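You operate a simulated robot arm through the tools that you are given. There is no shell and no other tool. Be economical: measure what you need, move in short steps, check, and stop when the job is done.

You run a simulated two-armed robot. Do the job below in one go: nothing can be reset, and whatever is moved stays where it is left.

TASK
Take the green hand brush and put it on the upper deck of the trolley. Take the folded purple cloth and leave it on the open end of the short belt of the brush unit. Open the lids drawer, fetch the card marked "small" from the top of the crate table and set it in the inside of the lids drawer, then shut the drawer. Pull the door of the filter box open. The order is free. Set down upright: card.

Only the result counts: the job must be done as asked and must still hold three seconds after the hand-in. Knocking over, shifting, dropping, spilling or breaking anything else fails it. Lids that push on must go on centred and level and be pressed home; caps that screw on are set level and turned clockwise until they are tight. Flat cloth is picked up by pressing the open fingertips on it (5 to 10 N) and closing them slowly along it; thin cloth reads only 2 to 8 mm in the jaws.

THE ROBOT
Two 7-joint arms with two-finger grippers on one trunk, on a base that drives. Base frame: it is fixed to the floor where the robot stands at the start and does not move with it; the origin is under the middle of the robot, x ahead of it, y to its left, z up. Readings come in m, rad, newtons and seconds.
The left shoulder is at the start at [0.038, 0.17, 1.048], the right one opposite. With the tool pointing down near the work surface each hand reaches from about 0.1 to 0.66 m from the robot's upright axis, wherever it stands, measured 20 degrees to its own side. Places, roughly: card [-2.5, 5.25, 0.75]; door of the filter box [2.6, -0.4, 1.7]; folded purple cloth (13x7x3 cm) [0.4, 0.3, 0.8]; green hand brush (15x5x6 cm) [0.5, -0.1, 0.6]; inside of the lids drawer [-0.5, 4.8, 0.7]; lids drawer [-0.6, 4.8, 0.7]; open end of the short belt of the brush unit (21x2 [1.12, -0.3, 0.94]; upper deck of the trolley [-2.6, 2.8, 0.8]. Payload 2.69 kg a hand.
The tool frame of a hand sits at the grasp point between the pads (the TCP): z along the fingers, y along the line on which they close. The tips reach 0.02 m beyond it. Largest opening 0.1 m; the body of the gripper starts 0.063 m behind the TCP.
Orientation is told as [roll, pitch, yaw] about the base's x, y, z axes, in that order, counted from this pose: with the fingers straight down and closing along the base's y, the tool's x points along the base's -x, its y along +y and its z along -z.

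THE INTERFACE
- The arms move only by the tool arm_command. It takes "left_steps", "right_steps" or both (then of equal length, played together; a hand with none holds still); each is a list of rows, each a list of 3 entries, a list of its own where there are three numbers: the shift along the base's x, y, z in m, then the turn, a rotation vector about the base's x, y, z in rad, then the closure, from 0 (fully open) to 1 (shut). In form: [[[dx, dy, dz], [wx, wy, wz], fingers], ...]. A call has 1 to 8 rows; each row shifts and turns the commanded pose from where the row before left it. A row lasts 0.2 s, in which the tool goes at most 0.05 m and 0.15 rad; a call with a longer step from one row to the next is refused whole, and so is a gripper value outside its range. A pose out of reach is approached as far as the arm can. The call stops where the force on the tool passes 40 N (or 10 N more than at its start, if that is more) or the arm is blocked; 0.2 s more then pass. Each finger travels about 0.108 m/s and halts on what it meets, pressing with about 36 N; the grip force reading is that of the motor and also rises with nothing between the fingers. The clock runs only during rows and for 0.2 s after the last one: add rows that do not move to give the fingers time. The reply holds the time, the measured pose of the TCP, the force on the tool along the base axes, the opening and the grip force, in the units named above and with some noise, with the torque about the TCP (base axes, N m) and any sound that the robot's microphone picked up.
- Cameras (640 x 400 px; columns grow to the right, rows downward): "scene" is now at [0.1729, 0.0316, 0.9883]; the picture's right is [0.36, -0.93, -0.01], its down [-0.08, -0.03, -1.00] and it looks along [0.93, 0.36, -0.09] (base axes); focal length 214 px, centre (320, 200). "left" rides on the left gripper at [0.07, 0.019, -0.099] in its tool frame; the picture's right is [-0.26, 0.97, 0.00], its down [-0.75, -0.20, -0.63] and it looks along [-0.61, -0.16, 0.78] (tool axes); focal length 230 px, centre (320, 200). "right" rides on the right gripper at [0.07, -0.018, -0.099] in its tool frame; the picture's right is [0.26, 0.97, 0.00], its down [-0.75, 0.20, -0.63] and it looks along [-0.61, 0.16, 0.78] (tool axes); focal length 230 px, centre (320, 200). There is no depth. A picture from a camera that has moved, and an enlarged one, comes with that camera's place and axes in the base frame and with its lens.
- snapshot(camera): a new picture of that camera. No time passes.
- move_column(by): slides the trunk up (or, below 0, down) by that many m; the arms and the scene camera ride with it, the base frame stays. It gives what a move gives, with no picture.
- roll_base(legs): drives the robot by 1 to 6 legs, each [ahead, turn to the left] in m and rad, along the robot's own axes; the way and the turn of a leg run together, so that a leg with both is an arc; at most 1.5 m and 3.142 rad a leg. The arms and the cameras ride along, it lands a little off, and it stops where it bumps. It gives what a move gives.
- aim_head(pan, tilt): turns the head with the scene camera to pan (to the left, within 1.047 rad either way) and tilt (down, from -0.506 to 1.204), counted from straight ahead of the robot. It gives what a move gives.
- close_up(camera, box): a new picture of the part [left, top, right, bottom] of that camera's present view, enlarged. No time passes.
- close_job(): hands the job in; it is judged then, once.

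Go step by step. Nothing tells you exact positions but the pictures and the camera data: compare them with the known pose of the tool, close in by small moves and look again before you grip or let go. The budget is 165 turns and 130 pictures, counting those below and the enlarged ones. Unless the task says otherwise, let go and move clear before handing in, and close with one line.

The tools are called as name(argument=value, ...) on one line, values as JSON. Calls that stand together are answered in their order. arm_command: Moves the arms, as the interface text tells. Its arguments: {"type":"object","properties":{"left_steps":{"type":"array"},"right_steps":{"type":"array"}},"required":[]} The other tools are called the same way: move_column (by) slides the trunk up or down; roll_base (legs) drives the base; aim_head (pan, tilt) turns the head that bears the scene camera; snapshot (camera) takes a picture; close_up (camera, box) takes an enlarged picture of a part of a camera's view; close_job () hands the job in.

At the start:

```text
time_s: 0.0
left_position: [0.3994, 0.2711, 0.9688]
left_tool_rot: [-0.002, 0.002, 0.0]
left_contact_force: [-0.7, 0.6, 0.0]
left_ft_torque: [-0.01, -0.01, -0.01]
left_grip_width: 0.1
left_gripper_force: 0.1
right_position: [0.3583, -0.0655, 1.0423]
right_tool_rot: [0.001, 0.0, 0.001]
right_contact_force: [-0.5, -0.3, -1.0]
right_ft_torque: [0.04, -0.02, 0.02]
right_grip_width: 0.1001
right_gripper_force: 0.0
trunk travel left (down, up): [-0.275, 0.415]
robot x, y, heading: [0.0018, 0.0018, 0.001]
head pan, tilt: [0.372, 0.07]
```

scene: 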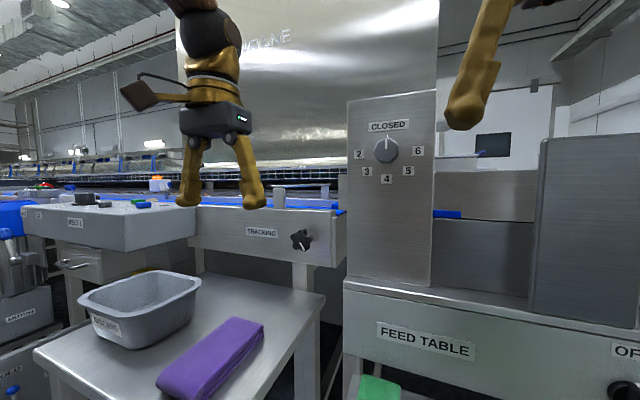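
right: 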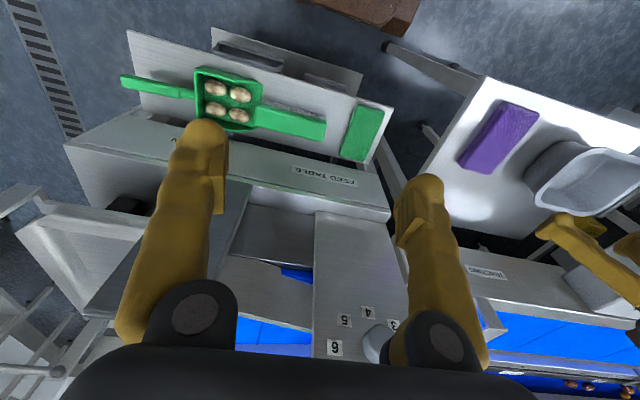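
left: 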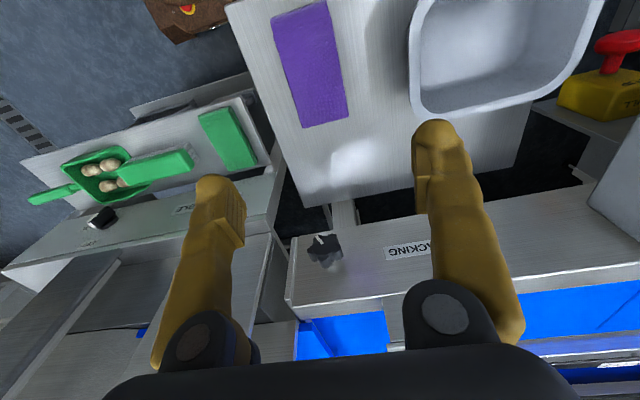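

I see the purple cloth on a small table ahead-left and the green brush on a low shelf under the feed table. I'll look down with the head for a better view of both.

aim_head(pan=0.0, tilt=0.8)

snapshot(camera="scene")

aim_head(pan=-0.4, tilt=0.1)

snapshot(camera="scene")

```text
time_s: 1.1
left_position: [0.3829, 0.2709, 0.9758]
left_tool_rot: [-0.001, -0.017, 0.0]
left_contact_force: [-0.7, -0.2, -1.1]
left_ft_torque: [-0.05, -0.04, 0.0]
left_grip_width: 0.0999
left_gripper_force: 0.1
right_position: [0.3415, -0.0663, 1.0484]
right_tool_rot: [-0.001, -0.015, 0.002]
right_contact_force: [-0.2, 0.4, 0.2]
right_ft_torque: [0.03, -0.02, -0.01]
right_grip_width: 0.1
right_gripper_force: 0.0
trunk travel left (down, up): [-0.275, 0.415]
robot x, y, heading: [-0.0012, -0.0022, 0.004]
head pan, tilt: [0.0, 0.799]
```

```text
126 pictures are left
camera scene: at [0.1668, -0.0015, 0.9228], right [0.0, -1.0, 0.0], down [-0.73, 0.0, -0.69], along [0.69, 0.0, -0.73], focal length 214 px, centre (320, 200)
```

scene: 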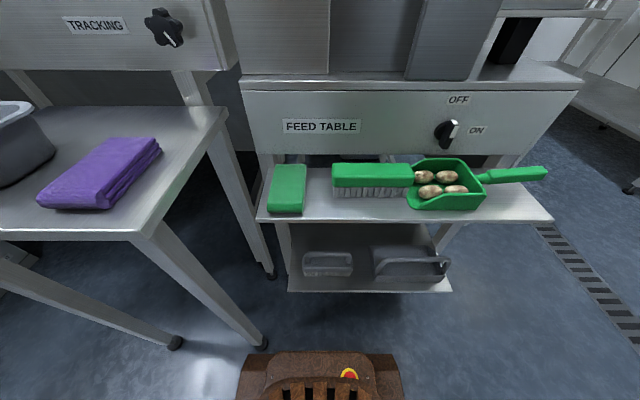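

```text
time_s: 2.2
left_position: [0.383, 0.2712, 0.9747]
left_tool_rot: [0.0, -0.015, -0.001]
left_contact_force: [-0.4, -0.1, -0.3]
left_ft_torque: [-0.01, -0.02, -0.01]
left_grip_width: 0.0999
left_gripper_force: 0.0
right_position: [0.342, -0.0647, 1.0476]
right_tool_rot: [-0.002, -0.015, 0.001]
right_contact_force: [0.7, 0.0, 0.6]
right_ft_torque: [-0.02, 0.03, -0.01]
right_grip_width: 0.0999
right_gripper_force: 0.1
trunk travel left (down, up): [-0.275, 0.415]
robot x, y, heading: [0.0033, 0.0003, -0.006]
head pan, tilt: [-0.4, 0.099]
```

```text
125 pictures are left
camera scene: at [0.1724, -0.0374, 0.9855], right [-0.39, -0.92, 0.01], down [-0.11, 0.04, -0.99], along [0.91, -0.39, -0.12], focal length 214 px, centre (320, 200)
```

scene: 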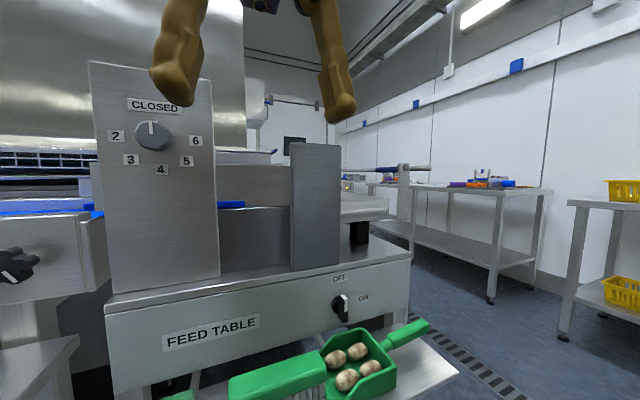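

Triangulating, the brush top is at about (0.48,-0.10,0.65), with the feed table panel right behind it near x≈0.51. I'll lower the right hand in front of it to measure the clearance.

arm_command(right_steps=[[[0.01, -0.01, -0.05], [0, 0, 0], 0], [[0.01, -0.01, -0.05], [0, 0, 0], 0], [[0, -0.01, -0.045], [0, 0, 0], 0], [[0, 0, -0.045], [0, 0, 0], 0], [[0, 0, -0.045], [0, 0, 0], 0]])

aim_head(pan=0.0, tilt=0.8)

snapshot(camera="right")

close_up(camera="scene", box=[230, 60, 590, 300])

```text
refused: row 1 steps farther than a row can; nothing moved
```

```text
time_s: 3.2
left_position: [0.3835, 0.2708, 0.9752]
left_tool_rot: [0.001, -0.014, 0.001]
left_contact_force: [-0.7, 0.8, -1.1]
left_ft_torque: [-0.03, 0.01, 0.01]
left_grip_width: 0.1003
left_gripper_force: 0.1
right_position: [0.3417, -0.066, 1.0483]
right_tool_rot: [-0.002, -0.017, 0.003]
right_contact_force: [-0.1, -0.7, 1.2]
right_ft_torque: [0.0, -0.01, -0.02]
right_grip_width: 0.0997
right_gripper_force: 0.0
trunk travel left (down, up): [-0.275, 0.415]
robot x, y, heading: [-0.0024, 0.0018, -0.002]
head pan, tilt: [0.0, 0.799]
```

```text
124 pictures are left
camera right: at [0.2722, -0.0841, 1.1464], right [-0.26, 0.97, -0.01], down [0.74, 0.2, 0.64], along [0.62, 0.16, -0.77], focal length 230 px, centre (320, 200)
```

right: 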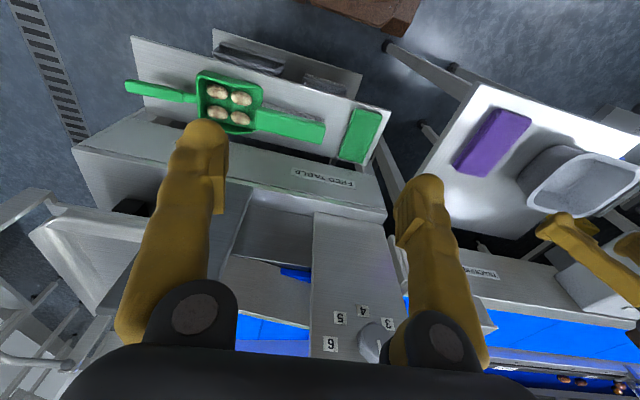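

```text
1.67 times, centred on (410, 180) of scene
camera zoom: at [0.1672, -0.0016, 0.9227], right [0.0, -1.0, 0.0], down [-0.73, 0.0, -0.69], along [0.69, 0.0, -0.73], focal length 358 px, centre (170, 233)
```

zoom: 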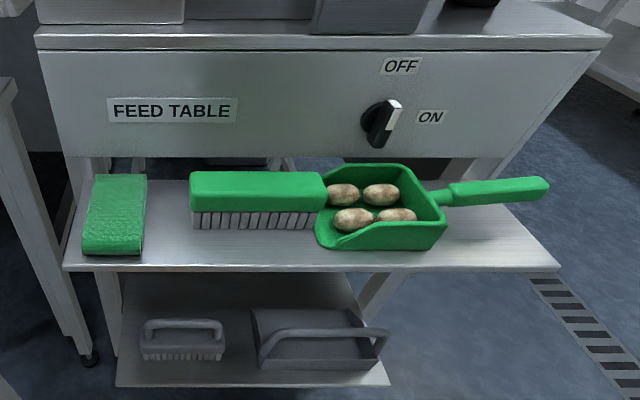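

The shelf is at z≈0.607 with the brush top around 0.667 at (0.484,-0.10), and the panel at x≈0.55, so a top-down grip closing along x fits. The cloth is at about (0.37,0.25), top 0.76; both hands go to pre-grasp poses.

arm_command(right_steps=[[[0.01, -0.004, -0.02], [0, 0, -0.145], 0], [[0.01, -0.004, -0.02], [0, 0, -0.145], 0], [[0.01, -0.004, -0.02], [0, 0, -0.145], 0], [[0.01, -0.004, -0.02], [0, 0, -0.145], 0], [[0.01, -0.004, -0.02], [0, 0, -0.145], 0.1], [[0.01, -0.004, -0.02], [0, 0, -0.145], 0.2], [[0.01, -0.004, -0.02], [0, 0, -0.145], 0.2], [[0, 0, -0.02], [0, 0, -0.145], 0.2]], left_steps=[[[-0.003, -0.003, -0.015], [0, 0, 0], 0], [[-0.002, -0.003, -0.015], [0, 0, 0], 0], [[-0.002, -0.003, -0.015], [0, 0, 0], 0], [[-0.002, -0.003, -0.015], [0, 0, 0], 0], [[-0.002, -0.003, -0.015], [0, 0, 0], 0], [[-0.002, -0.003, -0.015], [0, 0, 0], 0], [[0, -0.003, -0.015], [0, 0, 0], 0], [[0, 0, -0.015], [0, 0, 0], 0]])

arm_command(right_steps=[[[0.02, 0, -0.01], [0, 0, -0.14], 0.2], [[0.02, 0, -0.01], [0, 0, -0.14], 0.2], [[0.02, 0, -0.01], [0, 0, -0.14], 0.2], [[0, 0, 0], [0, 0, 0], 0.2]])

snapshot(camera="right")

snapshot(camera="left")

snapshot(camera="scene")

```text
time_s: 5.0
left_position: [0.3693, 0.2498, 0.855]
left_tool_rot: [0.0, -0.014, 0.0]
left_contact_force: [-0.4, -0.2, -0.3]
left_ft_torque: [0.02, 0.01, -0.01]
left_grip_width: 0.0998
left_gripper_force: 0.1
right_position: [0.413, -0.0947, 0.8869]
right_tool_rot: [-0.002, -0.018, -1.161]
right_contact_force: [0.4, -0.1, 0.2]
right_ft_torque: [-0.01, 0.03, 0.03]
right_grip_width: 0.08
right_gripper_force: 0.2
trunk travel left (down, up): [-0.275, 0.415]
robot x, y, heading: [-0.0036, 0.0002, 0.002]
head pan, tilt: [0.0, 0.799]
```

```text
time_s: 6.0
left_position: [0.3713, 0.2498, 0.8554]
left_tool_rot: [0.0, -0.015, -0.002]
left_contact_force: [-0.4, 0.6, 0.4]
left_ft_torque: [0.02, -0.01, 0.03]
left_grip_width: 0.1
left_gripper_force: 0.1
right_position: [0.4813, -0.099, 0.875]
right_tool_rot: [0.021, 0.028, -1.61]
right_contact_force: [-0.5, 0.6, -0.6]
right_ft_torque: [0.0, 0.0, 0.0]
right_grip_width: 0.08
right_gripper_force: 0.1
trunk travel left (down, up): [-0.275, 0.415]
robot x, y, heading: [0.0002, -0.0019, 0.002]
head pan, tilt: [0.0, 0.799]
```

```text
122 pictures are left
camera right: at [0.4645, -0.0311, 0.9763], right [0.98, 0.22, 0.03], down [0.16, -0.77, 0.61], along [0.16, -0.59, -0.79], focal length 230 px, centre (320, 200)
```

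right: 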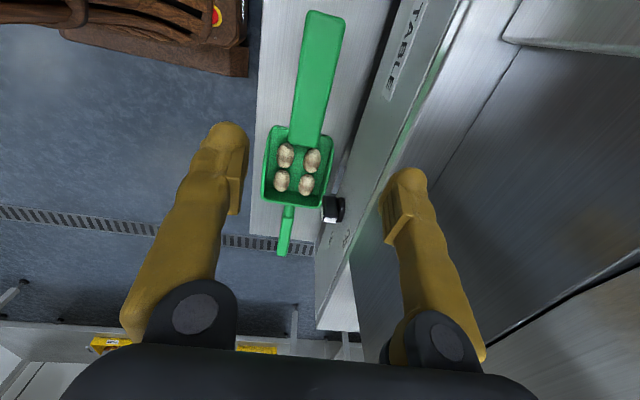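

```text
121 pictures are left
camera left: at [0.2977, 0.2694, 0.9534], right [0.26, 0.97, 0.0], down [0.74, -0.2, 0.64], along [0.62, -0.16, -0.77], focal length 230 px, centre (320, 200)
```

left: 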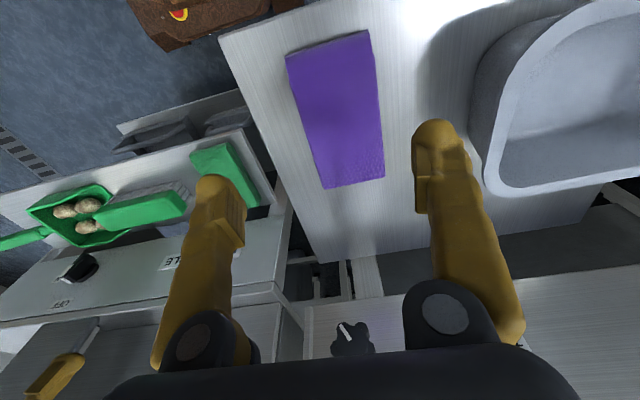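

```text
120 pictures are left
camera scene: at [0.1671, -0.0016, 0.9227], right [0.0, -1.0, 0.0], down [-0.73, 0.0, -0.68], along [0.68, 0.0, -0.73], focal length 214 px, centre (320, 200)
```

scene: 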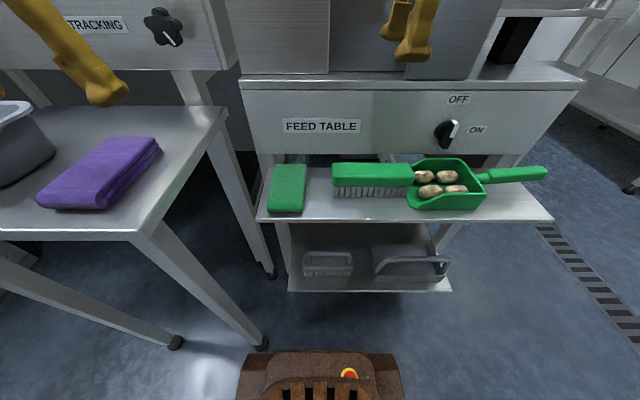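

Estimates agree: the cloth centre is about (0.38,0.265), top ≈0.745; the brush centre is about (0.483,-0.097). I lower both hands part way and check.

arm_command(right_steps=[[[0, 0, -0.03], [0, 0, 0.04], 0.2], [[0, 0, -0.03], [0, 0, 0.04], 0.2], [[0, 0, -0.03], [0, 0, 0], 0.2], [[0, 0, -0.03], [0, 0, 0], 0.2], [[0, 0, -0.03], [0, 0, 0], 0.2], [[0, 0, -0.025], [0, 0, 0], 0.2]], left_steps=[[[0.005, 0.005, -0.02], [0, 0, 0], 0], [[0.004, 0.005, -0.02], [0, 0, 0], 0], [[0, 0.005, -0.02], [0, 0, 0], 0], [[0, 0, -0.02], [0, 0, 0], 0], [[0, 0, -0.015], [0, 0, 0], 0], [[0, 0, 0], [0, 0, 0], 0]])

snapshot(camera="scene")

snapshot(camera="right")

snapshot(camera="left")

```text
time_s: 7.4
left_position: [0.3791, 0.264, 0.7589]
left_tool_rot: [-0.002, -0.016, 0.0]
left_contact_force: [0.0, 0.0, 0.3]
left_ft_torque: [-0.01, -0.01, 0.04]
left_grip_width: 0.1001
left_gripper_force: 0.1
right_position: [0.4803, -0.1019, 0.6868]
right_tool_rot: [0.004, 0.0, -1.533]
right_contact_force: [1.0, 0.4, 0.8]
right_ft_torque: [-0.02, -0.02, -0.03]
right_grip_width: 0.08
right_gripper_force: 0.0
trunk travel left (down, up): [-0.275, 0.415]
robot x, y, heading: [-0.0025, 0.0003, -0.004]
head pan, tilt: [0.0, 0.799]
```

```text
119 pictures are left
camera scene: at [0.1674, -0.0015, 0.9226], right [0.0, -1.0, 0.0], down [-0.73, 0.0, -0.68], along [0.68, 0.0, -0.73], focal length 214 px, centre (320, 200)
```

scene: 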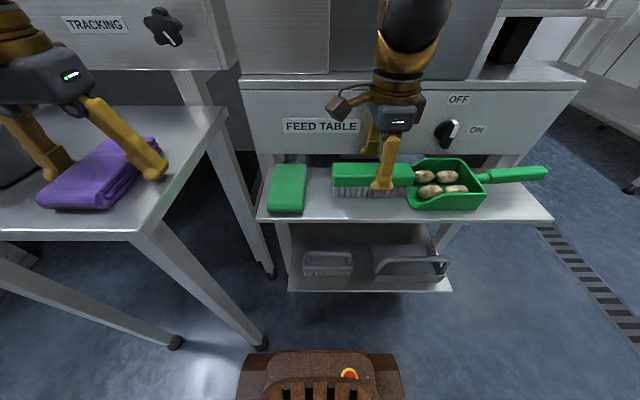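

```text
118 pictures are left
camera right: at [0.4591, -0.0322, 0.7863], right [0.96, 0.29, 0.0], down [0.23, -0.74, 0.63], along [0.19, -0.6, -0.78], focal length 230 px, centre (320, 200)
```

right: 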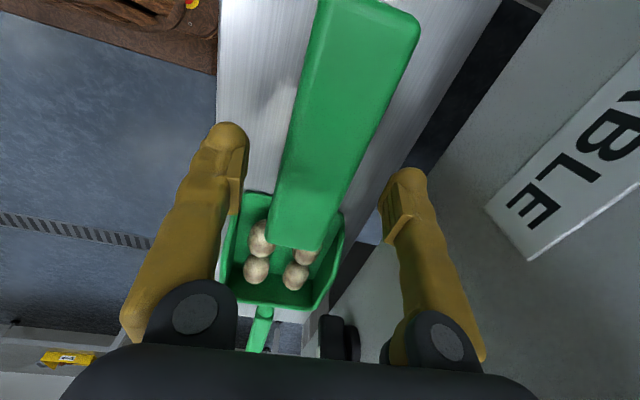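

```text
117 pictures are left
camera left: at [0.3074, 0.2843, 0.8575], right [0.26, 0.97, 0.0], down [0.74, -0.2, 0.64], along [0.62, -0.16, -0.77], focal length 230 px, centre (320, 200)
```

left: 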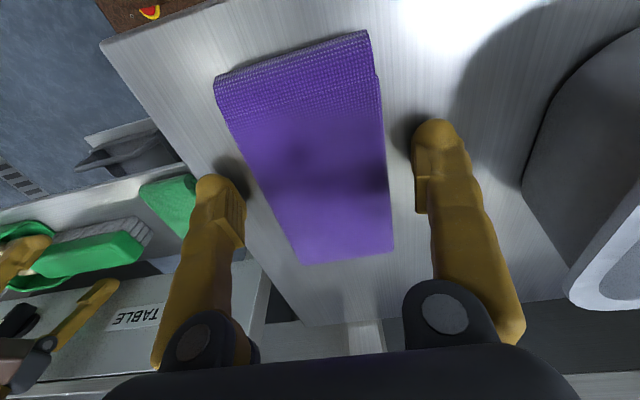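

Both grippers straddle their objects well. Lowering to grip height and closing.

arm_command(right_steps=[[[0.002, 0, -0.013], [0, 0, 0], 0.2], [[0.001, 0, -0.013], [0, 0, 0], 0.2], [[0, 0, -0.012], [0, 0, 0], 0.2], [[0, 0, 0], [0, 0, 0], 0.2]], left_steps=[[[0, 0, -0.008], [0, 0, 0], 0], [[0, 0, -0.007], [0, 0, 0], 0], [[0, 0, -0.005], [0, 0, 0], 0], [[0, 0, 0], [0, 0, 0], 0]])

snapshot(camera="scene")

```text
time_s: 7.9
left_position: [0.3671, 0.266, 0.762]
left_tool_rot: [0.001, -0.034, 0.001]
left_contact_force: [-0.3, 0.1, 0.2]
left_ft_torque: [-0.02, -0.05, 0.0]
left_grip_width: 0.0998
left_gripper_force: 0.1
right_position: [0.469, -0.1048, 0.6835]
right_tool_rot: [0.016, 0.002, -1.542]
right_contact_force: [-0.1, 1.1, -0.4]
right_ft_torque: [-0.06, -0.03, 0.01]
right_grip_width: 0.0802
right_gripper_force: 0.2
trunk travel left (down, up): [-0.275, 0.415]
robot x, y, heading: [-0.0034, -0.0012, 0.003]
head pan, tilt: [0.0, 0.799]
stopped in row 2 (left hand): the force on the tool passed its limit at 50 N (the readings are from after the stop); the commanded pose is now the measured one
```

```text
116 pictures are left
camera scene: at [0.1664, -0.0014, 0.9227], right [0.0, -1.0, 0.0], down [-0.73, 0.0, -0.69], along [0.69, 0.0, -0.73], focal length 214 px, centre (320, 200)
```

scene: 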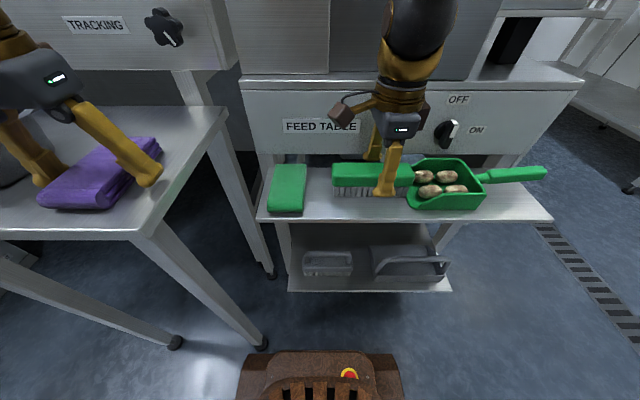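

The left tips met the table at about z 0.73, so the cloth is grasped with the TCP near 0.754. I redo it gently and close.

arm_command(right_steps=[[[0.014, 0.004, 0], [0, 0, 0.01], 0.2], [[0, 0, -0.012], [0, 0, 0], 0.2], [[0, 0, -0.012], [0, 0, 0], 0.2], [[0, 0, -0.01], [0, 0, 0], 0.2], [[0, 0, 0], [0, 0, 0], 0.2]], left_steps=[[[0.01, -0.001, 0], [0, 0.015, 0], 0], [[0, 0, -0.005], [0, 0.015, 0], 0], [[0, 0, -0.003], [0, 0, 0], 0], [[0, 0, 0], [0, 0, 0], 0], [[0, 0, 0], [0, 0, 0], 0]])

snapshot(camera="scene")

```text
time_s: 8.8
left_position: [0.3671, 0.2654, 0.7611]
left_tool_rot: [0.0, -0.025, 0.0]
left_contact_force: [-0.8, 0.4, 0.1]
left_ft_torque: [-0.01, -0.01, 0.01]
left_grip_width: 0.1
left_gripper_force: 0.1
right_position: [0.4775, -0.1045, 0.6665]
right_tool_rot: [0.038, 0.008, -1.546]
right_contact_force: [0.2, 0.5, 0.6]
right_ft_torque: [-0.07, -0.05, -0.01]
right_grip_width: 0.0799
right_gripper_force: 0.0
trunk travel left (down, up): [-0.275, 0.415]
robot x, y, heading: [0.0009, 0.0014, 0.001]
head pan, tilt: [0.0, 0.799]
stopped in row 4 (left hand): the force on the tool passed its limit at 44 N (the readings are from after the stop); the commanded pose is now the measured one
```

```text
115 pictures are left
camera scene: at [0.1664, -0.0015, 0.9226], right [0.0, -1.0, 0.0], down [-0.73, 0.0, -0.69], along [0.69, 0.0, -0.73], focal length 214 px, centre (320, 200)
```

scene: 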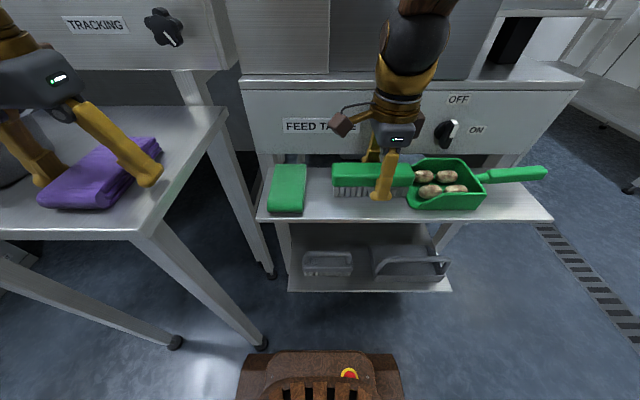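

The left tips are at the table at TCP ≈0.76, deep enough to grip. I close the left hand here and finish lowering the right.

arm_command(right_steps=[[[0.005, 0.002, -0.006], [-0.02, 0, 0.01], 0.2], [[0, 0, -0.009], [0, 0, 0], 0.2], [[0, 0, 0], [0, 0, 0], 0.4], [[0, 0, 0], [0, 0, 0], 0.6], [[0, 0, 0], [0, 0, 0], 0.8], [[0, 0, 0], [0, 0, 0], 1]], left_steps=[[[0.006, 0, 0.002], [0, 0, 0], 0], [[0.004, 0, 0], [0, 0, 0], 0.1], [[0, 0, 0], [0, 0, 0], 0.3], [[0, 0, 0], [0, 0, 0], 0.4], [[0, 0, 0], [0, 0, 0], 0.5], [[0, 0, 0], [0, 0, 0], 0.6]])

snapshot(camera="scene")

```text
time_s: 10.2
left_position: [0.3773, 0.2656, 0.7638]
left_tool_rot: [0.0, -0.024, -0.001]
left_contact_force: [0.1, 0.2, -0.2]
left_ft_torque: [-0.01, 0.0, 0.01]
left_grip_width: 0.0643
left_gripper_force: 36.2
right_position: [0.4873, -0.1067, 0.6533]
right_tool_rot: [0.041, -0.008, -1.55]
right_contact_force: [3.7, 7.6, 19.7]
right_ft_torque: [0.67, 0.07, 0.25]
right_grip_width: 0.0396
right_gripper_force: 36.1
trunk travel left (down, up): [-0.275, 0.415]
robot x, y, heading: [-0.0032, -0.0023, 0.002]
head pan, tilt: [0.0, 0.799]
```

```text
114 pictures are left
camera scene: at [0.1665, -0.001, 0.923], right [0.0, -1.0, 0.0], down [-0.73, 0.0, -0.69], along [0.69, 0.0, -0.73], focal length 214 px, centre (320, 200)
```

scene: 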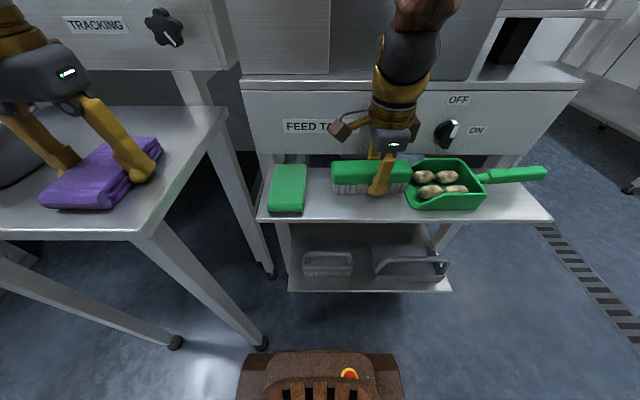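

Both are gripped (cloth 64 mm, brush 40 mm). Lift both slowly and look.

arm_command(right_steps=[[[0, 0, 0.01], [0, 0, 0], 1], [[0, 0, 0.015], [0, 0, 0], 1], [[0, 0, 0.025], [0, 0, 0], 1], [[0, 0, 0.04], [0, 0, 0], 1], [[0, 0, 0.04], [0, 0, 0], 1], [[0, 0, 0.04], [0, 0, 0], 1]], left_steps=[[[0, 0, 0.01], [0, 0, 0], 0.65], [[0, 0, 0.015], [0, 0, 0], 0.65], [[0, 0, 0.025], [0, 0, 0], 0.65], [[0, 0, 0.03], [0, 0, 0], 0.65], [[0, 0, 0.03], [0, 0, 0], 0.65], [[0, 0, 0.03], [0, 0, 0], 0.65]])

snapshot(camera="scene")

```text
time_s: 11.8
left_position: [0.3616, 0.2631, 0.911]
left_tool_rot: [0.002, -0.044, 0.0]
left_contact_force: [-0.7, -0.7, 0.4]
left_ft_torque: [-0.01, -0.07, 0.01]
left_grip_width: 0.0645
left_gripper_force: 36.0
right_position: [0.4283, -0.1201, 0.7539]
right_tool_rot: [-0.138, 0.03, -1.6]
right_contact_force: [-1.1, 0.8, -1.1]
right_ft_torque: [0.01, -0.04, 0.02]
right_grip_width: 0.0394
right_gripper_force: 35.5
trunk travel left (down, up): [-0.275, 0.415]
robot x, y, heading: [0.0007, -0.0037, -0.0]
head pan, tilt: [0.0, 0.799]
stopped in row 6 (right hand): the arm was blocked; the commanded pose is now the measured one
```

```text
113 pictures are left
camera scene: at [0.1647, -0.0021, 0.9232], right [0.0, -1.0, 0.0], down [-0.73, 0.0, -0.69], along [0.69, 0.0, -0.73], focal length 214 px, centre (320, 200)
```

scene: 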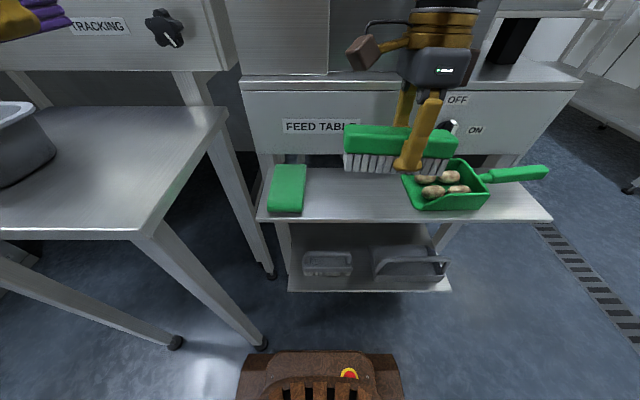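

The cloth is up; the right arm lifted the brush but got blocked part-way (likely awkward arm configuration or panel contact). I pull it back toward me, then up.

arm_command(right_steps=[[[-0.02, -0.01, 0.005], [0, 0, 0], 1], [[-0.02, -0.01, 0.02], [0, 0, 0], 1], [[-0.01, -0.01, 0.03], [0, 0, 0], 1], [[0, -0.01, 0.04], [0, 0, 0], 1], [[0, -0.01, 0.04], [0, 0, 0], 1], [[0, 0, 0], [0, 0, 0], 1]])

snapshot(camera="scene")

```text
time_s: 13.2
left_position: [0.3648, 0.265, 0.9093]
left_tool_rot: [0.002, -0.038, 0.001]
left_contact_force: [0.0, 0.2, -0.5]
left_ft_torque: [-0.03, 0.0, 0.01]
left_grip_width: 0.0646
left_gripper_force: 36.4
right_position: [0.3824, -0.1658, 0.8904]
right_tool_rot: [-0.13, 0.023, -1.585]
right_contact_force: [-0.3, -0.2, -1.5]
right_ft_torque: [0.03, 0.02, 0.02]
right_grip_width: 0.0391
right_gripper_force: 36.1
trunk travel left (down, up): [-0.275, 0.415]
robot x, y, heading: [-0.003, 0.0004, -0.001]
head pan, tilt: [0.0, 0.799]
```

```text
112 pictures are left
camera scene: at [0.1674, -0.0016, 0.9226], right [0.0, -1.0, 0.0], down [-0.73, 0.0, -0.68], along [0.68, 0.0, -0.73], focal length 214 px, centre (320, 200)
```

scene: 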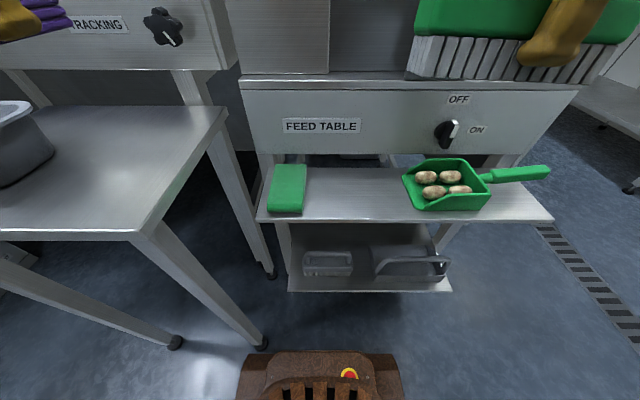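

Brush and cloth are both in hand. Now I look for the short belt's open end, to the right behind the feed table.

aim_head(pan=-0.3, tilt=0.15)

move_column(by=0.3)

snapshot(camera="scene")

aim_head(pan=-0.3, tilt=0.5)

snapshot(camera="scene")

```text
time_s: 14.2
left_position: [0.3646, 0.265, 0.9079]
left_tool_rot: [0.001, -0.038, -0.001]
left_contact_force: [-0.4, 0.0, -1.6]
left_ft_torque: [0.01, -0.02, -0.04]
left_grip_width: 0.0644
left_gripper_force: 35.6
right_position: [0.3827, -0.1653, 0.8902]
right_tool_rot: [-0.128, 0.021, -1.583]
right_contact_force: [0.6, -0.5, -0.6]
right_ft_torque: [-0.01, 0.03, 0.01]
right_grip_width: 0.0392
right_gripper_force: 35.7
trunk travel left (down, up): [-0.275, 0.415]
robot x, y, heading: [-0.0019, 0.0025, 0.0]
head pan, tilt: [-0.3, 0.15]
```

```text
time_s: 17.2
left_position: [0.3639, 0.266, 1.2077]
left_tool_rot: [0.001, -0.038, 0.001]
left_contact_force: [-1.1, -0.3, -0.4]
left_ft_torque: [-0.04, 0.02, 0.01]
left_grip_width: 0.0646
left_gripper_force: 36.0
right_position: [0.3825, -0.1647, 1.1904]
right_tool_rot: [-0.128, 0.023, -1.586]
right_contact_force: [0.3, -0.2, -1.6]
right_ft_torque: [0.01, -0.03, -0.02]
right_grip_width: 0.0391
right_gripper_force: 36.1
trunk travel left (down, up): [-0.575, 0.115]
robot x, y, heading: [0.0031, -0.002, 0.007]
head pan, tilt: [-0.3, 0.15]
```

```text
111 pictures are left
camera scene: at [0.1815, -0.029, 1.2807], right [-0.3, -0.96, 0.01], down [-0.16, 0.04, -0.99], along [0.94, -0.29, -0.17], focal length 214 px, centre (320, 200)
```

scene: 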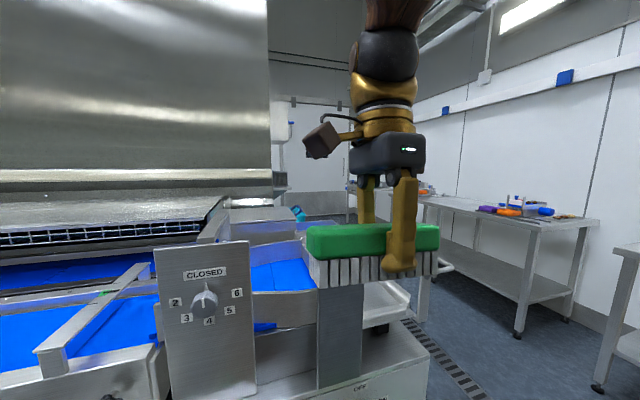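

```text
time_s: 18.0
left_position: [0.3639, 0.2651, 1.2092]
left_tool_rot: [0.001, -0.038, 0.001]
left_contact_force: [0.4, -0.6, -1.0]
left_ft_torque: [0.01, -0.04, 0.03]
left_grip_width: 0.0643
left_gripper_force: 35.7
right_position: [0.3822, -0.1655, 1.1898]
right_tool_rot: [-0.13, 0.022, -1.585]
right_contact_force: [0.1, 0.1, -1.4]
right_ft_torque: [-0.01, 0.02, -0.01]
right_grip_width: 0.0394
right_gripper_force: 35.7
trunk travel left (down, up): [-0.575, 0.115]
robot x, y, heading: [0.0015, -0.0006, -0.002]
head pan, tilt: [-0.3, 0.499]
```

```text
110 pictures are left
camera scene: at [0.1792, -0.0285, 1.2485], right [-0.3, -0.96, 0.01], down [-0.47, 0.14, -0.87], along [0.83, -0.26, -0.49], focal length 214 px, centre (320, 200)
```

scene: 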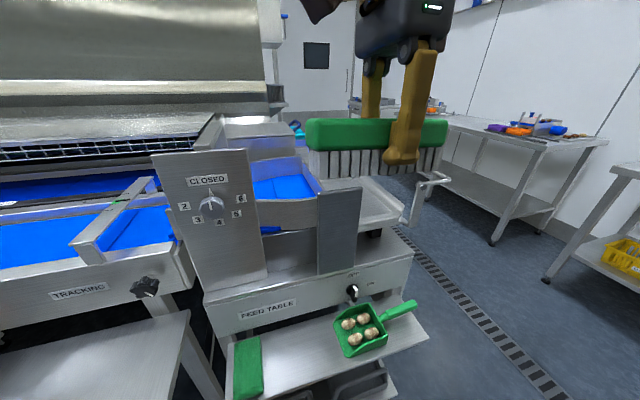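

The short blue belt is visible behind the feed table, its open end on the aisle side. I'll drive around the right side: back a little, turn right, and look before going on.

roll_base(legs=[[-0.15, 0], [0, -1.57]])

aim_head(pan=0.4, tilt=0.4)

snapshot(camera="scene")

aim_head(pan=-0.3, tilt=0.4)

snapshot(camera="scene")

```text
time_s: 23.3
left_position: [0.1176, -0.3619, 1.2094]
left_tool_rot: [0.001, -0.04, -1.561]
left_contact_force: [-0.7, -0.2, 0.5]
left_ft_torque: [0.01, 0.02, -0.02]
left_grip_width: 0.0644
left_gripper_force: 36.2
right_position: [-0.3127, -0.3835, 1.1898]
right_tool_rot: [-0.127, 0.022, 3.138]
right_contact_force: [-0.6, -0.4, -1.1]
right_ft_torque: [-0.01, 0.01, 0.0]
right_grip_width: 0.0393
right_gripper_force: 35.8
trunk travel left (down, up): [-0.575, 0.115]
robot x, y, heading: [-0.1444, -0.0037, -1.562]
head pan, tilt: [-0.3, 0.499]
```

```text
time_s: 24.4
left_position: [0.1172, -0.3441, 1.2138]
left_tool_rot: [0.001, -0.054, -1.56]
left_contact_force: [-0.6, 0.0, -0.4]
left_ft_torque: [0.03, 0.0, -0.02]
left_grip_width: 0.0645
left_gripper_force: 35.7
right_position: [-0.3128, -0.3669, 1.1946]
right_tool_rot: [-0.115, 0.022, 3.137]
right_contact_force: [0.3, -0.3, -0.6]
right_ft_torque: [0.06, 0.02, 0.02]
right_grip_width: 0.0393
right_gripper_force: 35.6
trunk travel left (down, up): [-0.575, 0.115]
robot x, y, heading: [-0.1408, 0.002, -1.563]
head pan, tilt: [0.4, 0.4]
```

```text
109 pictures are left
camera scene: at [-0.1034, -0.1795, 1.2574], right [-0.92, -0.4, -0.01], down [-0.15, 0.37, -0.91], along [0.37, -0.84, -0.4], focal length 214 px, centre (320, 200)
```

scene: 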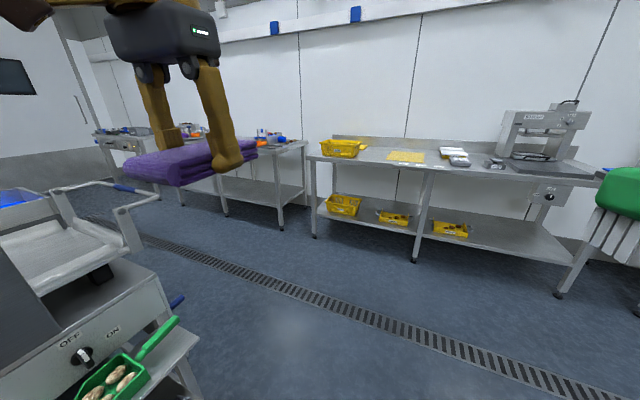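

```text
time_s: 25.4
left_position: [0.1178, -0.3434, 1.215]
left_tool_rot: [0.001, -0.054, -1.56]
left_contact_force: [-0.5, -0.3, -0.1]
left_ft_torque: [-0.01, -0.02, 0.01]
left_grip_width: 0.0643
left_gripper_force: 36.5
right_position: [-0.3134, -0.3643, 1.1968]
right_tool_rot: [-0.113, 0.024, 3.137]
right_contact_force: [0.1, 0.6, -1.5]
right_ft_torque: [-0.01, 0.0, 0.02]
right_grip_width: 0.0392
right_gripper_force: 36.7
trunk travel left (down, up): [-0.575, 0.115]
robot x, y, heading: [-0.1421, -0.0027, -1.56]
head pan, tilt: [-0.3, 0.4]
```

```text
108 pictures are left
camera scene: at [-0.1665, -0.1821, 1.2575], right [-0.96, 0.29, 0.01], down [0.11, 0.39, -0.91], along [-0.26, -0.88, -0.4], focal length 214 px, centre (320, 200)
```

scene: 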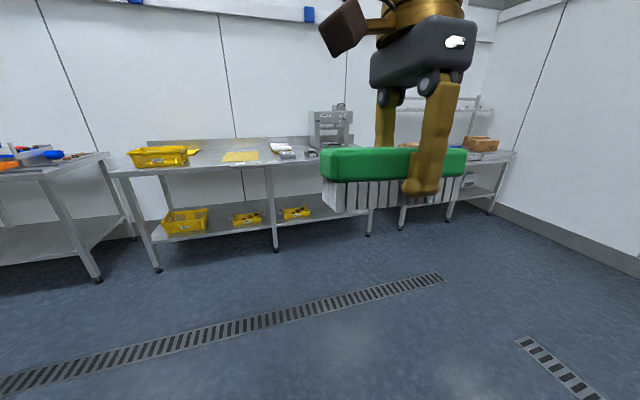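

The aisle is clear. I drive to y≈-1.1, turn left and go ahead, then look at the belt from the side.

roll_base(legs=[[1.1, 0], [0, 1.57], [1.2, 0], [0, 1.0]])

aim_head(pan=0.4, tilt=0.5)

snapshot(camera="scene")

```text
time_s: 43.3
left_position: [1.0414, -0.6799, 1.2144]
left_tool_rot: [0.0, -0.054, 0.996]
left_contact_force: [0.1, 0.6, -0.7]
left_ft_torque: [0.02, -0.03, -0.01]
left_grip_width: 0.0643
left_gripper_force: 36.2
right_position: [1.4117, -0.899, 1.1949]
right_tool_rot: [-0.113, 0.022, -0.588]
right_contact_force: [0.1, -0.1, -1.2]
right_ft_torque: [-0.03, 0.0, -0.01]
right_grip_width: 0.0392
right_gripper_force: 35.8
trunk travel left (down, up): [-0.575, 0.115]
robot x, y, heading: [1.0712, -1.1119, 0.99]
head pan, tilt: [-0.3, 0.4]
```

```text
time_s: 44.4
left_position: [1.0321, -0.6949, 1.2184]
left_tool_rot: [-0.001, -0.068, 0.996]
left_contact_force: [0.5, 0.3, -0.4]
left_ft_torque: [-0.02, 0.03, 0.0]
left_grip_width: 0.0644
left_gripper_force: 35.7
right_position: [1.4036, -0.914, 1.2008]
right_tool_rot: [-0.1, 0.022, -0.591]
right_contact_force: [-0.1, 0.1, -1.3]
right_ft_torque: [-0.03, 0.02, -0.03]
right_grip_width: 0.0391
right_gripper_force: 36.0
trunk travel left (down, up): [-0.575, 0.115]
robot x, y, heading: [1.0724, -1.1094, 0.994]
head pan, tilt: [0.4, 0.499]
```

```text
107 pictures are left
camera scene: at [1.1389, -0.9455, 1.2482], right [0.98, -0.18, -0.01], down [-0.09, -0.48, -0.87], along [0.15, 0.86, -0.49], focal length 214 px, centre (320, 200)
```

scene: 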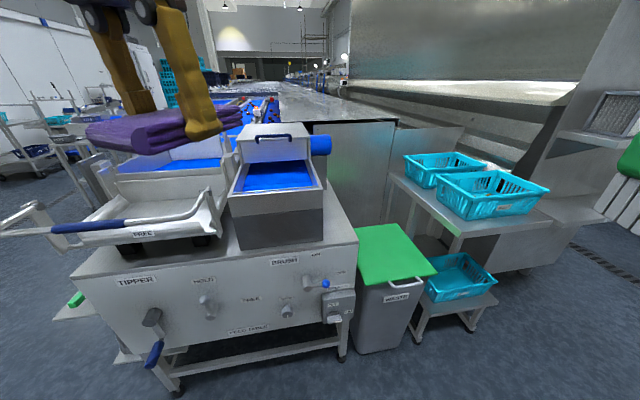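

The brush unit's short belt is in view, its open end near (1.12,-0.3). I position the robot facing it with the left hand in reach.

roll_base(legs=[[0, -0.11], [0.37, 0], [0, 0.69]])

aim_head(pan=0.35, tilt=0.6)

snapshot(camera="scene")

snapshot(camera="left")

```text
time_s: 49.2
left_position: [1.0455, -0.5004, 1.2192]
left_tool_rot: [0.0, -0.069, 1.575]
left_contact_force: [0.4, 0.6, -2.3]
left_ft_torque: [-0.01, 0.02, 0.01]
left_grip_width: 0.0645
left_gripper_force: 35.9
right_position: [1.4762, -0.4789, 1.2011]
right_tool_rot: [-0.098, 0.02, -0.01]
right_contact_force: [-0.5, -0.3, -1.2]
right_ft_torque: [0.04, 0.01, 0.0]
right_grip_width: 0.0393
right_gripper_force: 35.3
trunk travel left (down, up): [-0.575, 0.115]
robot x, y, heading: [1.3103, -0.8227, 1.574]
head pan, tilt: [0.4, 0.499]
```

```text
time_s: 49.8
left_position: [1.0487, -0.5254, 1.2118]
left_tool_rot: [0.001, -0.038, 1.571]
left_contact_force: [0.6, -0.5, -0.3]
left_ft_torque: [0.03, 0.04, 0.02]
left_grip_width: 0.0645
left_gripper_force: 36.0
right_position: [1.4796, -0.4985, 1.2059]
right_tool_rot: [-0.082, 0.023, -0.011]
right_contact_force: [1.0, 0.5, -1.6]
right_ft_torque: [0.03, 0.06, -0.02]
right_grip_width: 0.0391
right_gripper_force: 36.1
trunk travel left (down, up): [-0.575, 0.115]
robot x, y, heading: [1.3085, -0.8279, 1.57]
head pan, tilt: [0.351, 0.6]
```

```text
106 pictures are left
camera scene: at [1.2828, -0.6531, 1.2397], right [0.94, 0.34, -0.01], down [0.19, -0.54, -0.82], along [-0.29, 0.77, -0.58], focal length 214 px, centre (320, 200)
```

scene: 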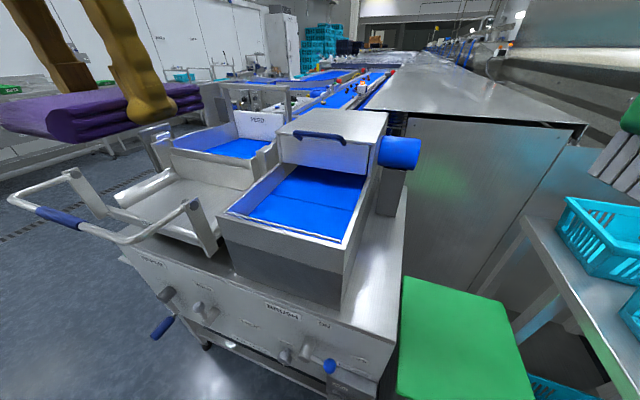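

```text
105 pictures are left
camera left: at [1.0304, -0.5984, 1.3077], right [-0.97, 0.26, 0.01], down [0.2, 0.73, 0.66], along [0.16, 0.64, -0.75], focal length 230 px, centre (320, 200)
```

left: 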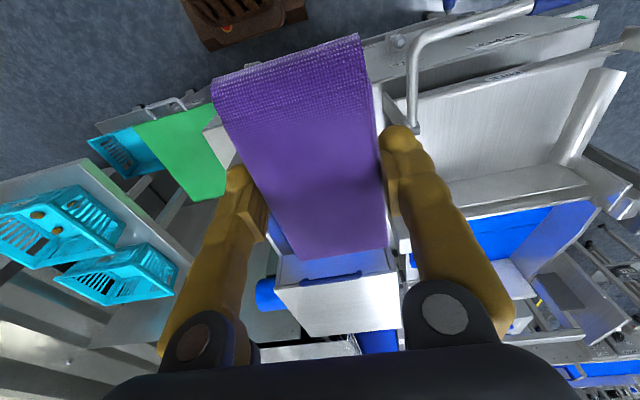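

The belt surface spans about x 0.99–1.22, y −0.37…−0.12. I move the cloth above (1.115,−0.285) and lower the trunk.

arm_command(left_steps=[[[0.011, 0.04, 0], [-0.01, 0, 0], 0.65], [[0.011, 0.04, 0], [-0.01, 0, 0], 0.65], [[0.011, 0.04, 0], [-0.01, 0, 0], 0.65], [[0.011, 0.04, 0], [-0.01, 0, 0], 0.65], [[0.011, 0.04, 0], [0, 0, 0], 0.65], [[0.011, 0.04, 0], [0, 0, 0], 0.65], [[0, 0, 0], [0, 0, 0], 0.65]])

move_column(by=-0.15)

snapshot(camera="scene")

snapshot(camera="left")

```text
time_s: 51.4
left_position: [1.1105, -0.2791, 1.2248]
left_tool_rot: [-0.001, -0.046, 1.573]
left_contact_force: [0.3, -0.7, 0.1]
left_ft_torque: [0.03, 0.01, -0.01]
left_grip_width: 0.0645
left_gripper_force: 36.1
right_position: [1.476, -0.5002, 1.2051]
right_tool_rot: [-0.084, 0.019, -0.009]
right_contact_force: [0.3, -0.6, -0.8]
right_ft_torque: [0.05, -0.03, 0.03]
right_grip_width: 0.0393
right_gripper_force: 35.9
trunk travel left (down, up): [-0.575, 0.115]
robot x, y, heading: [1.3104, -0.8226, 1.574]
head pan, tilt: [0.351, 0.6]
```

```text
time_s: 53.2
left_position: [1.1117, -0.2799, 1.0766]
left_tool_rot: [0.0, -0.051, 1.574]
left_contact_force: [-0.9, -5.6, 21.1]
left_ft_torque: [1.42, 0.01, 0.08]
left_grip_width: 0.0647
left_gripper_force: 36.0
right_position: [1.4759, -0.5004, 1.0576]
right_tool_rot: [-0.081, 0.021, -0.01]
right_contact_force: [-0.1, 0.0, -1.0]
right_ft_torque: [0.0, 0.01, 0.0]
right_grip_width: 0.0392
right_gripper_force: 35.6
trunk travel left (down, up): [-0.425, 0.265]
robot x, y, heading: [1.3101, -0.8252, 1.568]
head pan, tilt: [0.351, 0.6]
```

```text
104 pictures are left
camera scene: at [1.2799, -0.6572, 1.09], right [0.94, 0.34, -0.01], down [0.19, -0.54, -0.82], along [-0.28, 0.77, -0.58], focal length 214 px, centre (320, 200)
```

scene: 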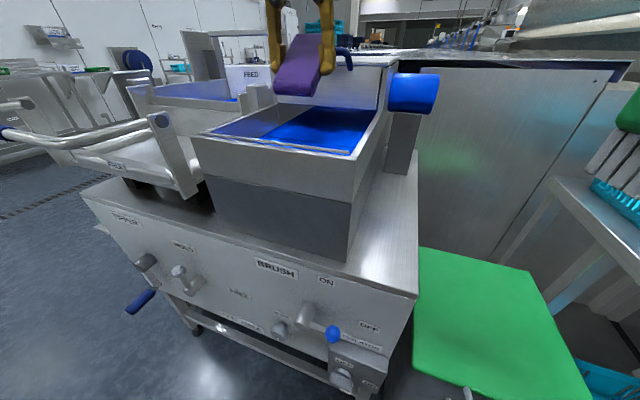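

```text
103 pictures are left
camera left: at [1.0923, -0.3543, 1.171], right [-0.97, 0.26, 0.01], down [0.2, 0.72, 0.66], along [0.16, 0.65, -0.75], focal length 230 px, centre (320, 200)
```

left: 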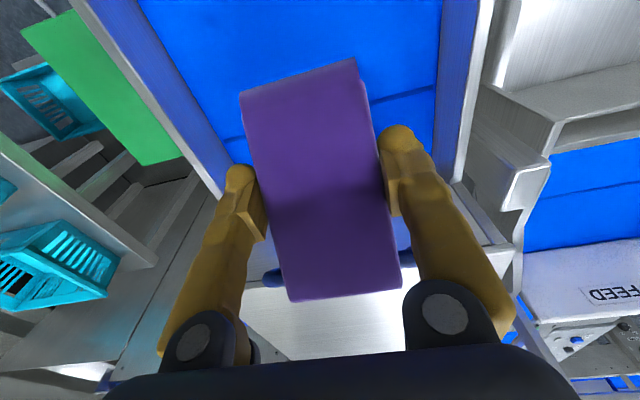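

The cloth's far end touched the hood (its front is at y≈−0.216, top ≈1.06). I raise, pull back to y≈−0.308, then descend to the belt.

arm_command(left_steps=[[[0, -0.005, 0.02], [0, 0, 0], 0.65], [[0, -0.012, 0.01], [0, 0, 0], 0.65], [[0.004, -0.012, 0], [-0.02, 0, 0], 0.65], [[0, 0, 0], [-0.02, 0, 0], 0.65], [[0, 0, 0], [0, 0, 0], 0.65]])

snapshot(camera="scene")

```text
time_s: 54.4
left_position: [1.1138, -0.3081, 1.1038]
left_tool_rot: [0.0, -0.006, 1.572]
left_contact_force: [-0.5, -0.6, -0.4]
left_ft_torque: [0.02, 0.02, -0.02]
left_grip_width: 0.0649
left_gripper_force: 35.9
right_position: [1.4768, -0.4981, 1.0567]
right_tool_rot: [-0.082, 0.018, -0.01]
right_contact_force: [0.3, -0.1, -0.8]
right_ft_torque: [-0.01, -0.04, -0.03]
right_grip_width: 0.0389
right_gripper_force: 36.1
trunk travel left (down, up): [-0.425, 0.265]
robot x, y, heading: [1.3087, -0.823, 1.571]
head pan, tilt: [0.351, 0.6]
```

```text
102 pictures are left
camera scene: at [1.2795, -0.6547, 1.0894], right [0.94, 0.34, -0.01], down [0.19, -0.54, -0.82], along [-0.28, 0.76, -0.58], focal length 214 px, centre (320, 200)
```

scene: 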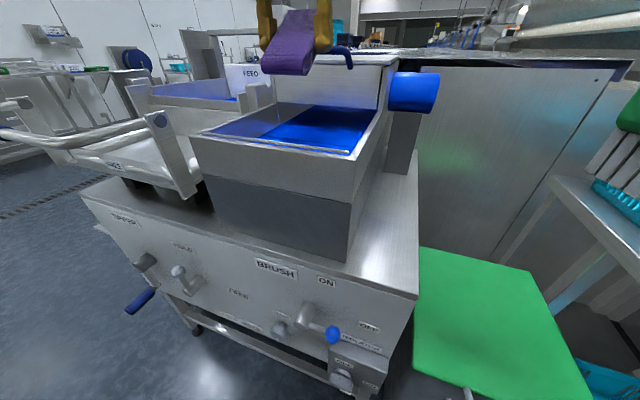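

Clear now. Descend toward the belt.

arm_command(left_steps=[[[0, 0, -0.025], [0, 0, 0], 0.65], [[0, 0, -0.025], [0, 0, 0], 0.65], [[0, 0, -0.025], [0, 0, 0], 0.65], [[0, 0, -0.025], [0, 0, 0], 0.65], [[0, 0, 0], [0, 0, 0], 0.65]])

snapshot(camera="scene")

snapshot(camera="left")

```text
time_s: 55.6
left_position: [1.1155, -0.3072, 1.0041]
left_tool_rot: [0.003, -0.008, 1.572]
left_contact_force: [0.5, -0.2, 0.2]
left_ft_torque: [-0.01, -0.02, -0.01]
left_grip_width: 0.0648
left_gripper_force: 36.5
right_position: [1.4766, -0.4983, 1.0561]
right_tool_rot: [-0.081, 0.019, -0.009]
right_contact_force: [-0.3, -0.1, -2.2]
right_ft_torque: [-0.03, 0.01, 0.0]
right_grip_width: 0.0393
right_gripper_force: 36.0
trunk travel left (down, up): [-0.425, 0.265]
robot x, y, heading: [1.31, -0.8248, 1.57]
head pan, tilt: [0.351, 0.6]
```

```text
101 pictures are left
camera scene: at [1.2795, -0.6548, 1.0895], right [0.94, 0.34, -0.01], down [0.19, -0.54, -0.82], along [-0.28, 0.77, -0.58], focal length 214 px, centre (320, 200)
```

scene: 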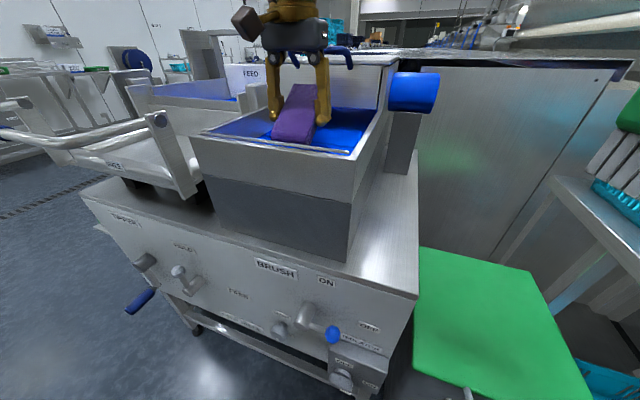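

```text
100 pictures are left
camera left: at [1.0956, -0.3775, 1.1024], right [-0.97, 0.26, 0.0], down [0.2, 0.75, 0.63], along [0.16, 0.61, -0.77], focal length 230 px, centre (320, 200)
```

left: 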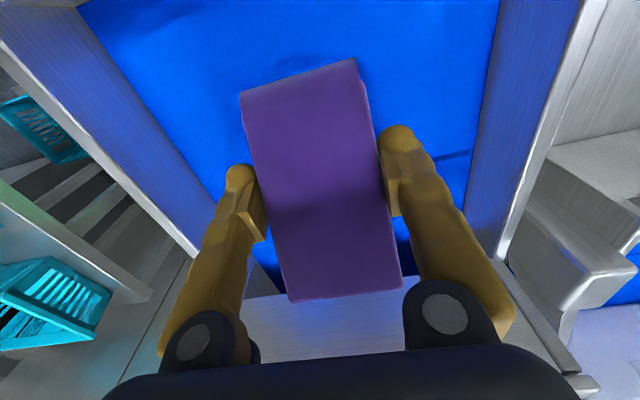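

The cloth sits well inside the belt walls. Final slow descent to contact.

arm_command(left_steps=[[[0, 0, -0.012], [0, 0, 0], 0.65], [[0, 0, -0.01], [0, 0, 0], 0.65], [[0, 0, -0.006], [0, 0, 0], 0.65], [[0, 0, 0], [0, 0, 0], 0.65]])

```text
time_s: 56.6
left_position: [1.1146, -0.3041, 0.9788]
left_tool_rot: [0.001, -0.017, 1.574]
left_contact_force: [-5.2, 15.9, 32.3]
left_ft_torque: [-0.72, -0.04, -0.08]
left_grip_width: 0.0651
left_gripper_force: 35.7
right_position: [1.4776, -0.4999, 1.0562]
right_tool_rot: [-0.081, 0.021, -0.009]
right_contact_force: [0.2, -0.7, -1.2]
right_ft_torque: [0.01, -0.01, 0.0]
right_grip_width: 0.0393
right_gripper_force: 36.0
trunk travel left (down, up): [-0.425, 0.265]
robot x, y, heading: [1.3065, -0.8268, 1.569]
head pan, tilt: [0.351, 0.6]
```

The cloth is on the belt (32 N). I ease off, open, and rise.

arm_command(left_steps=[[[0, 0, 0.003], [0, 0, 0], 0.6], [[0, 0, 0], [0, 0, 0], 0.3], [[0, 0, 0], [0, 0, 0], 0], [[0, 0, 0], [0, 0, 0], 0], [[0, 0, 0.02], [0, 0, 0], 0], [[0, 0, 0.04], [0, 0, 0], 0], [[0, 0, 0.04], [0, 0, 0], 0], [[0, 0, 0.04], [0, 0, 0], 0]])

snapshot(camera="left")

```text
time_s: 58.4
left_position: [1.115, -0.3094, 1.1192]
left_tool_rot: [0.001, -0.005, 1.573]
left_contact_force: [0.0, -0.8, -0.2]
left_ft_torque: [0.03, 0.02, 0.01]
left_grip_width: 0.1
left_gripper_force: 0.2
right_position: [1.4768, -0.4983, 1.0566]
right_tool_rot: [-0.082, 0.02, -0.01]
right_contact_force: [0.3, 0.4, -1.0]
right_ft_torque: [0.02, -0.01, -0.02]
right_grip_width: 0.0392
right_gripper_force: 35.7
trunk travel left (down, up): [-0.425, 0.265]
robot x, y, heading: [1.3087, -0.823, 1.571]
head pan, tilt: [0.351, 0.6]
```

```text
99 pictures are left
camera left: at [1.0958, -0.3787, 1.2174], right [-0.97, 0.26, 0.0], down [0.2, 0.75, 0.63], along [0.16, 0.61, -0.77], focal length 230 px, centre (320, 200)
```

left: 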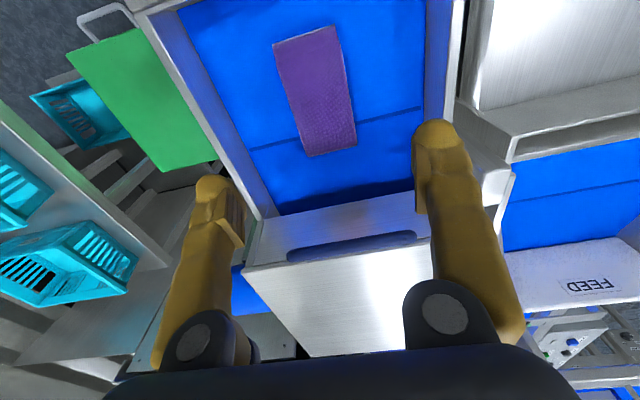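

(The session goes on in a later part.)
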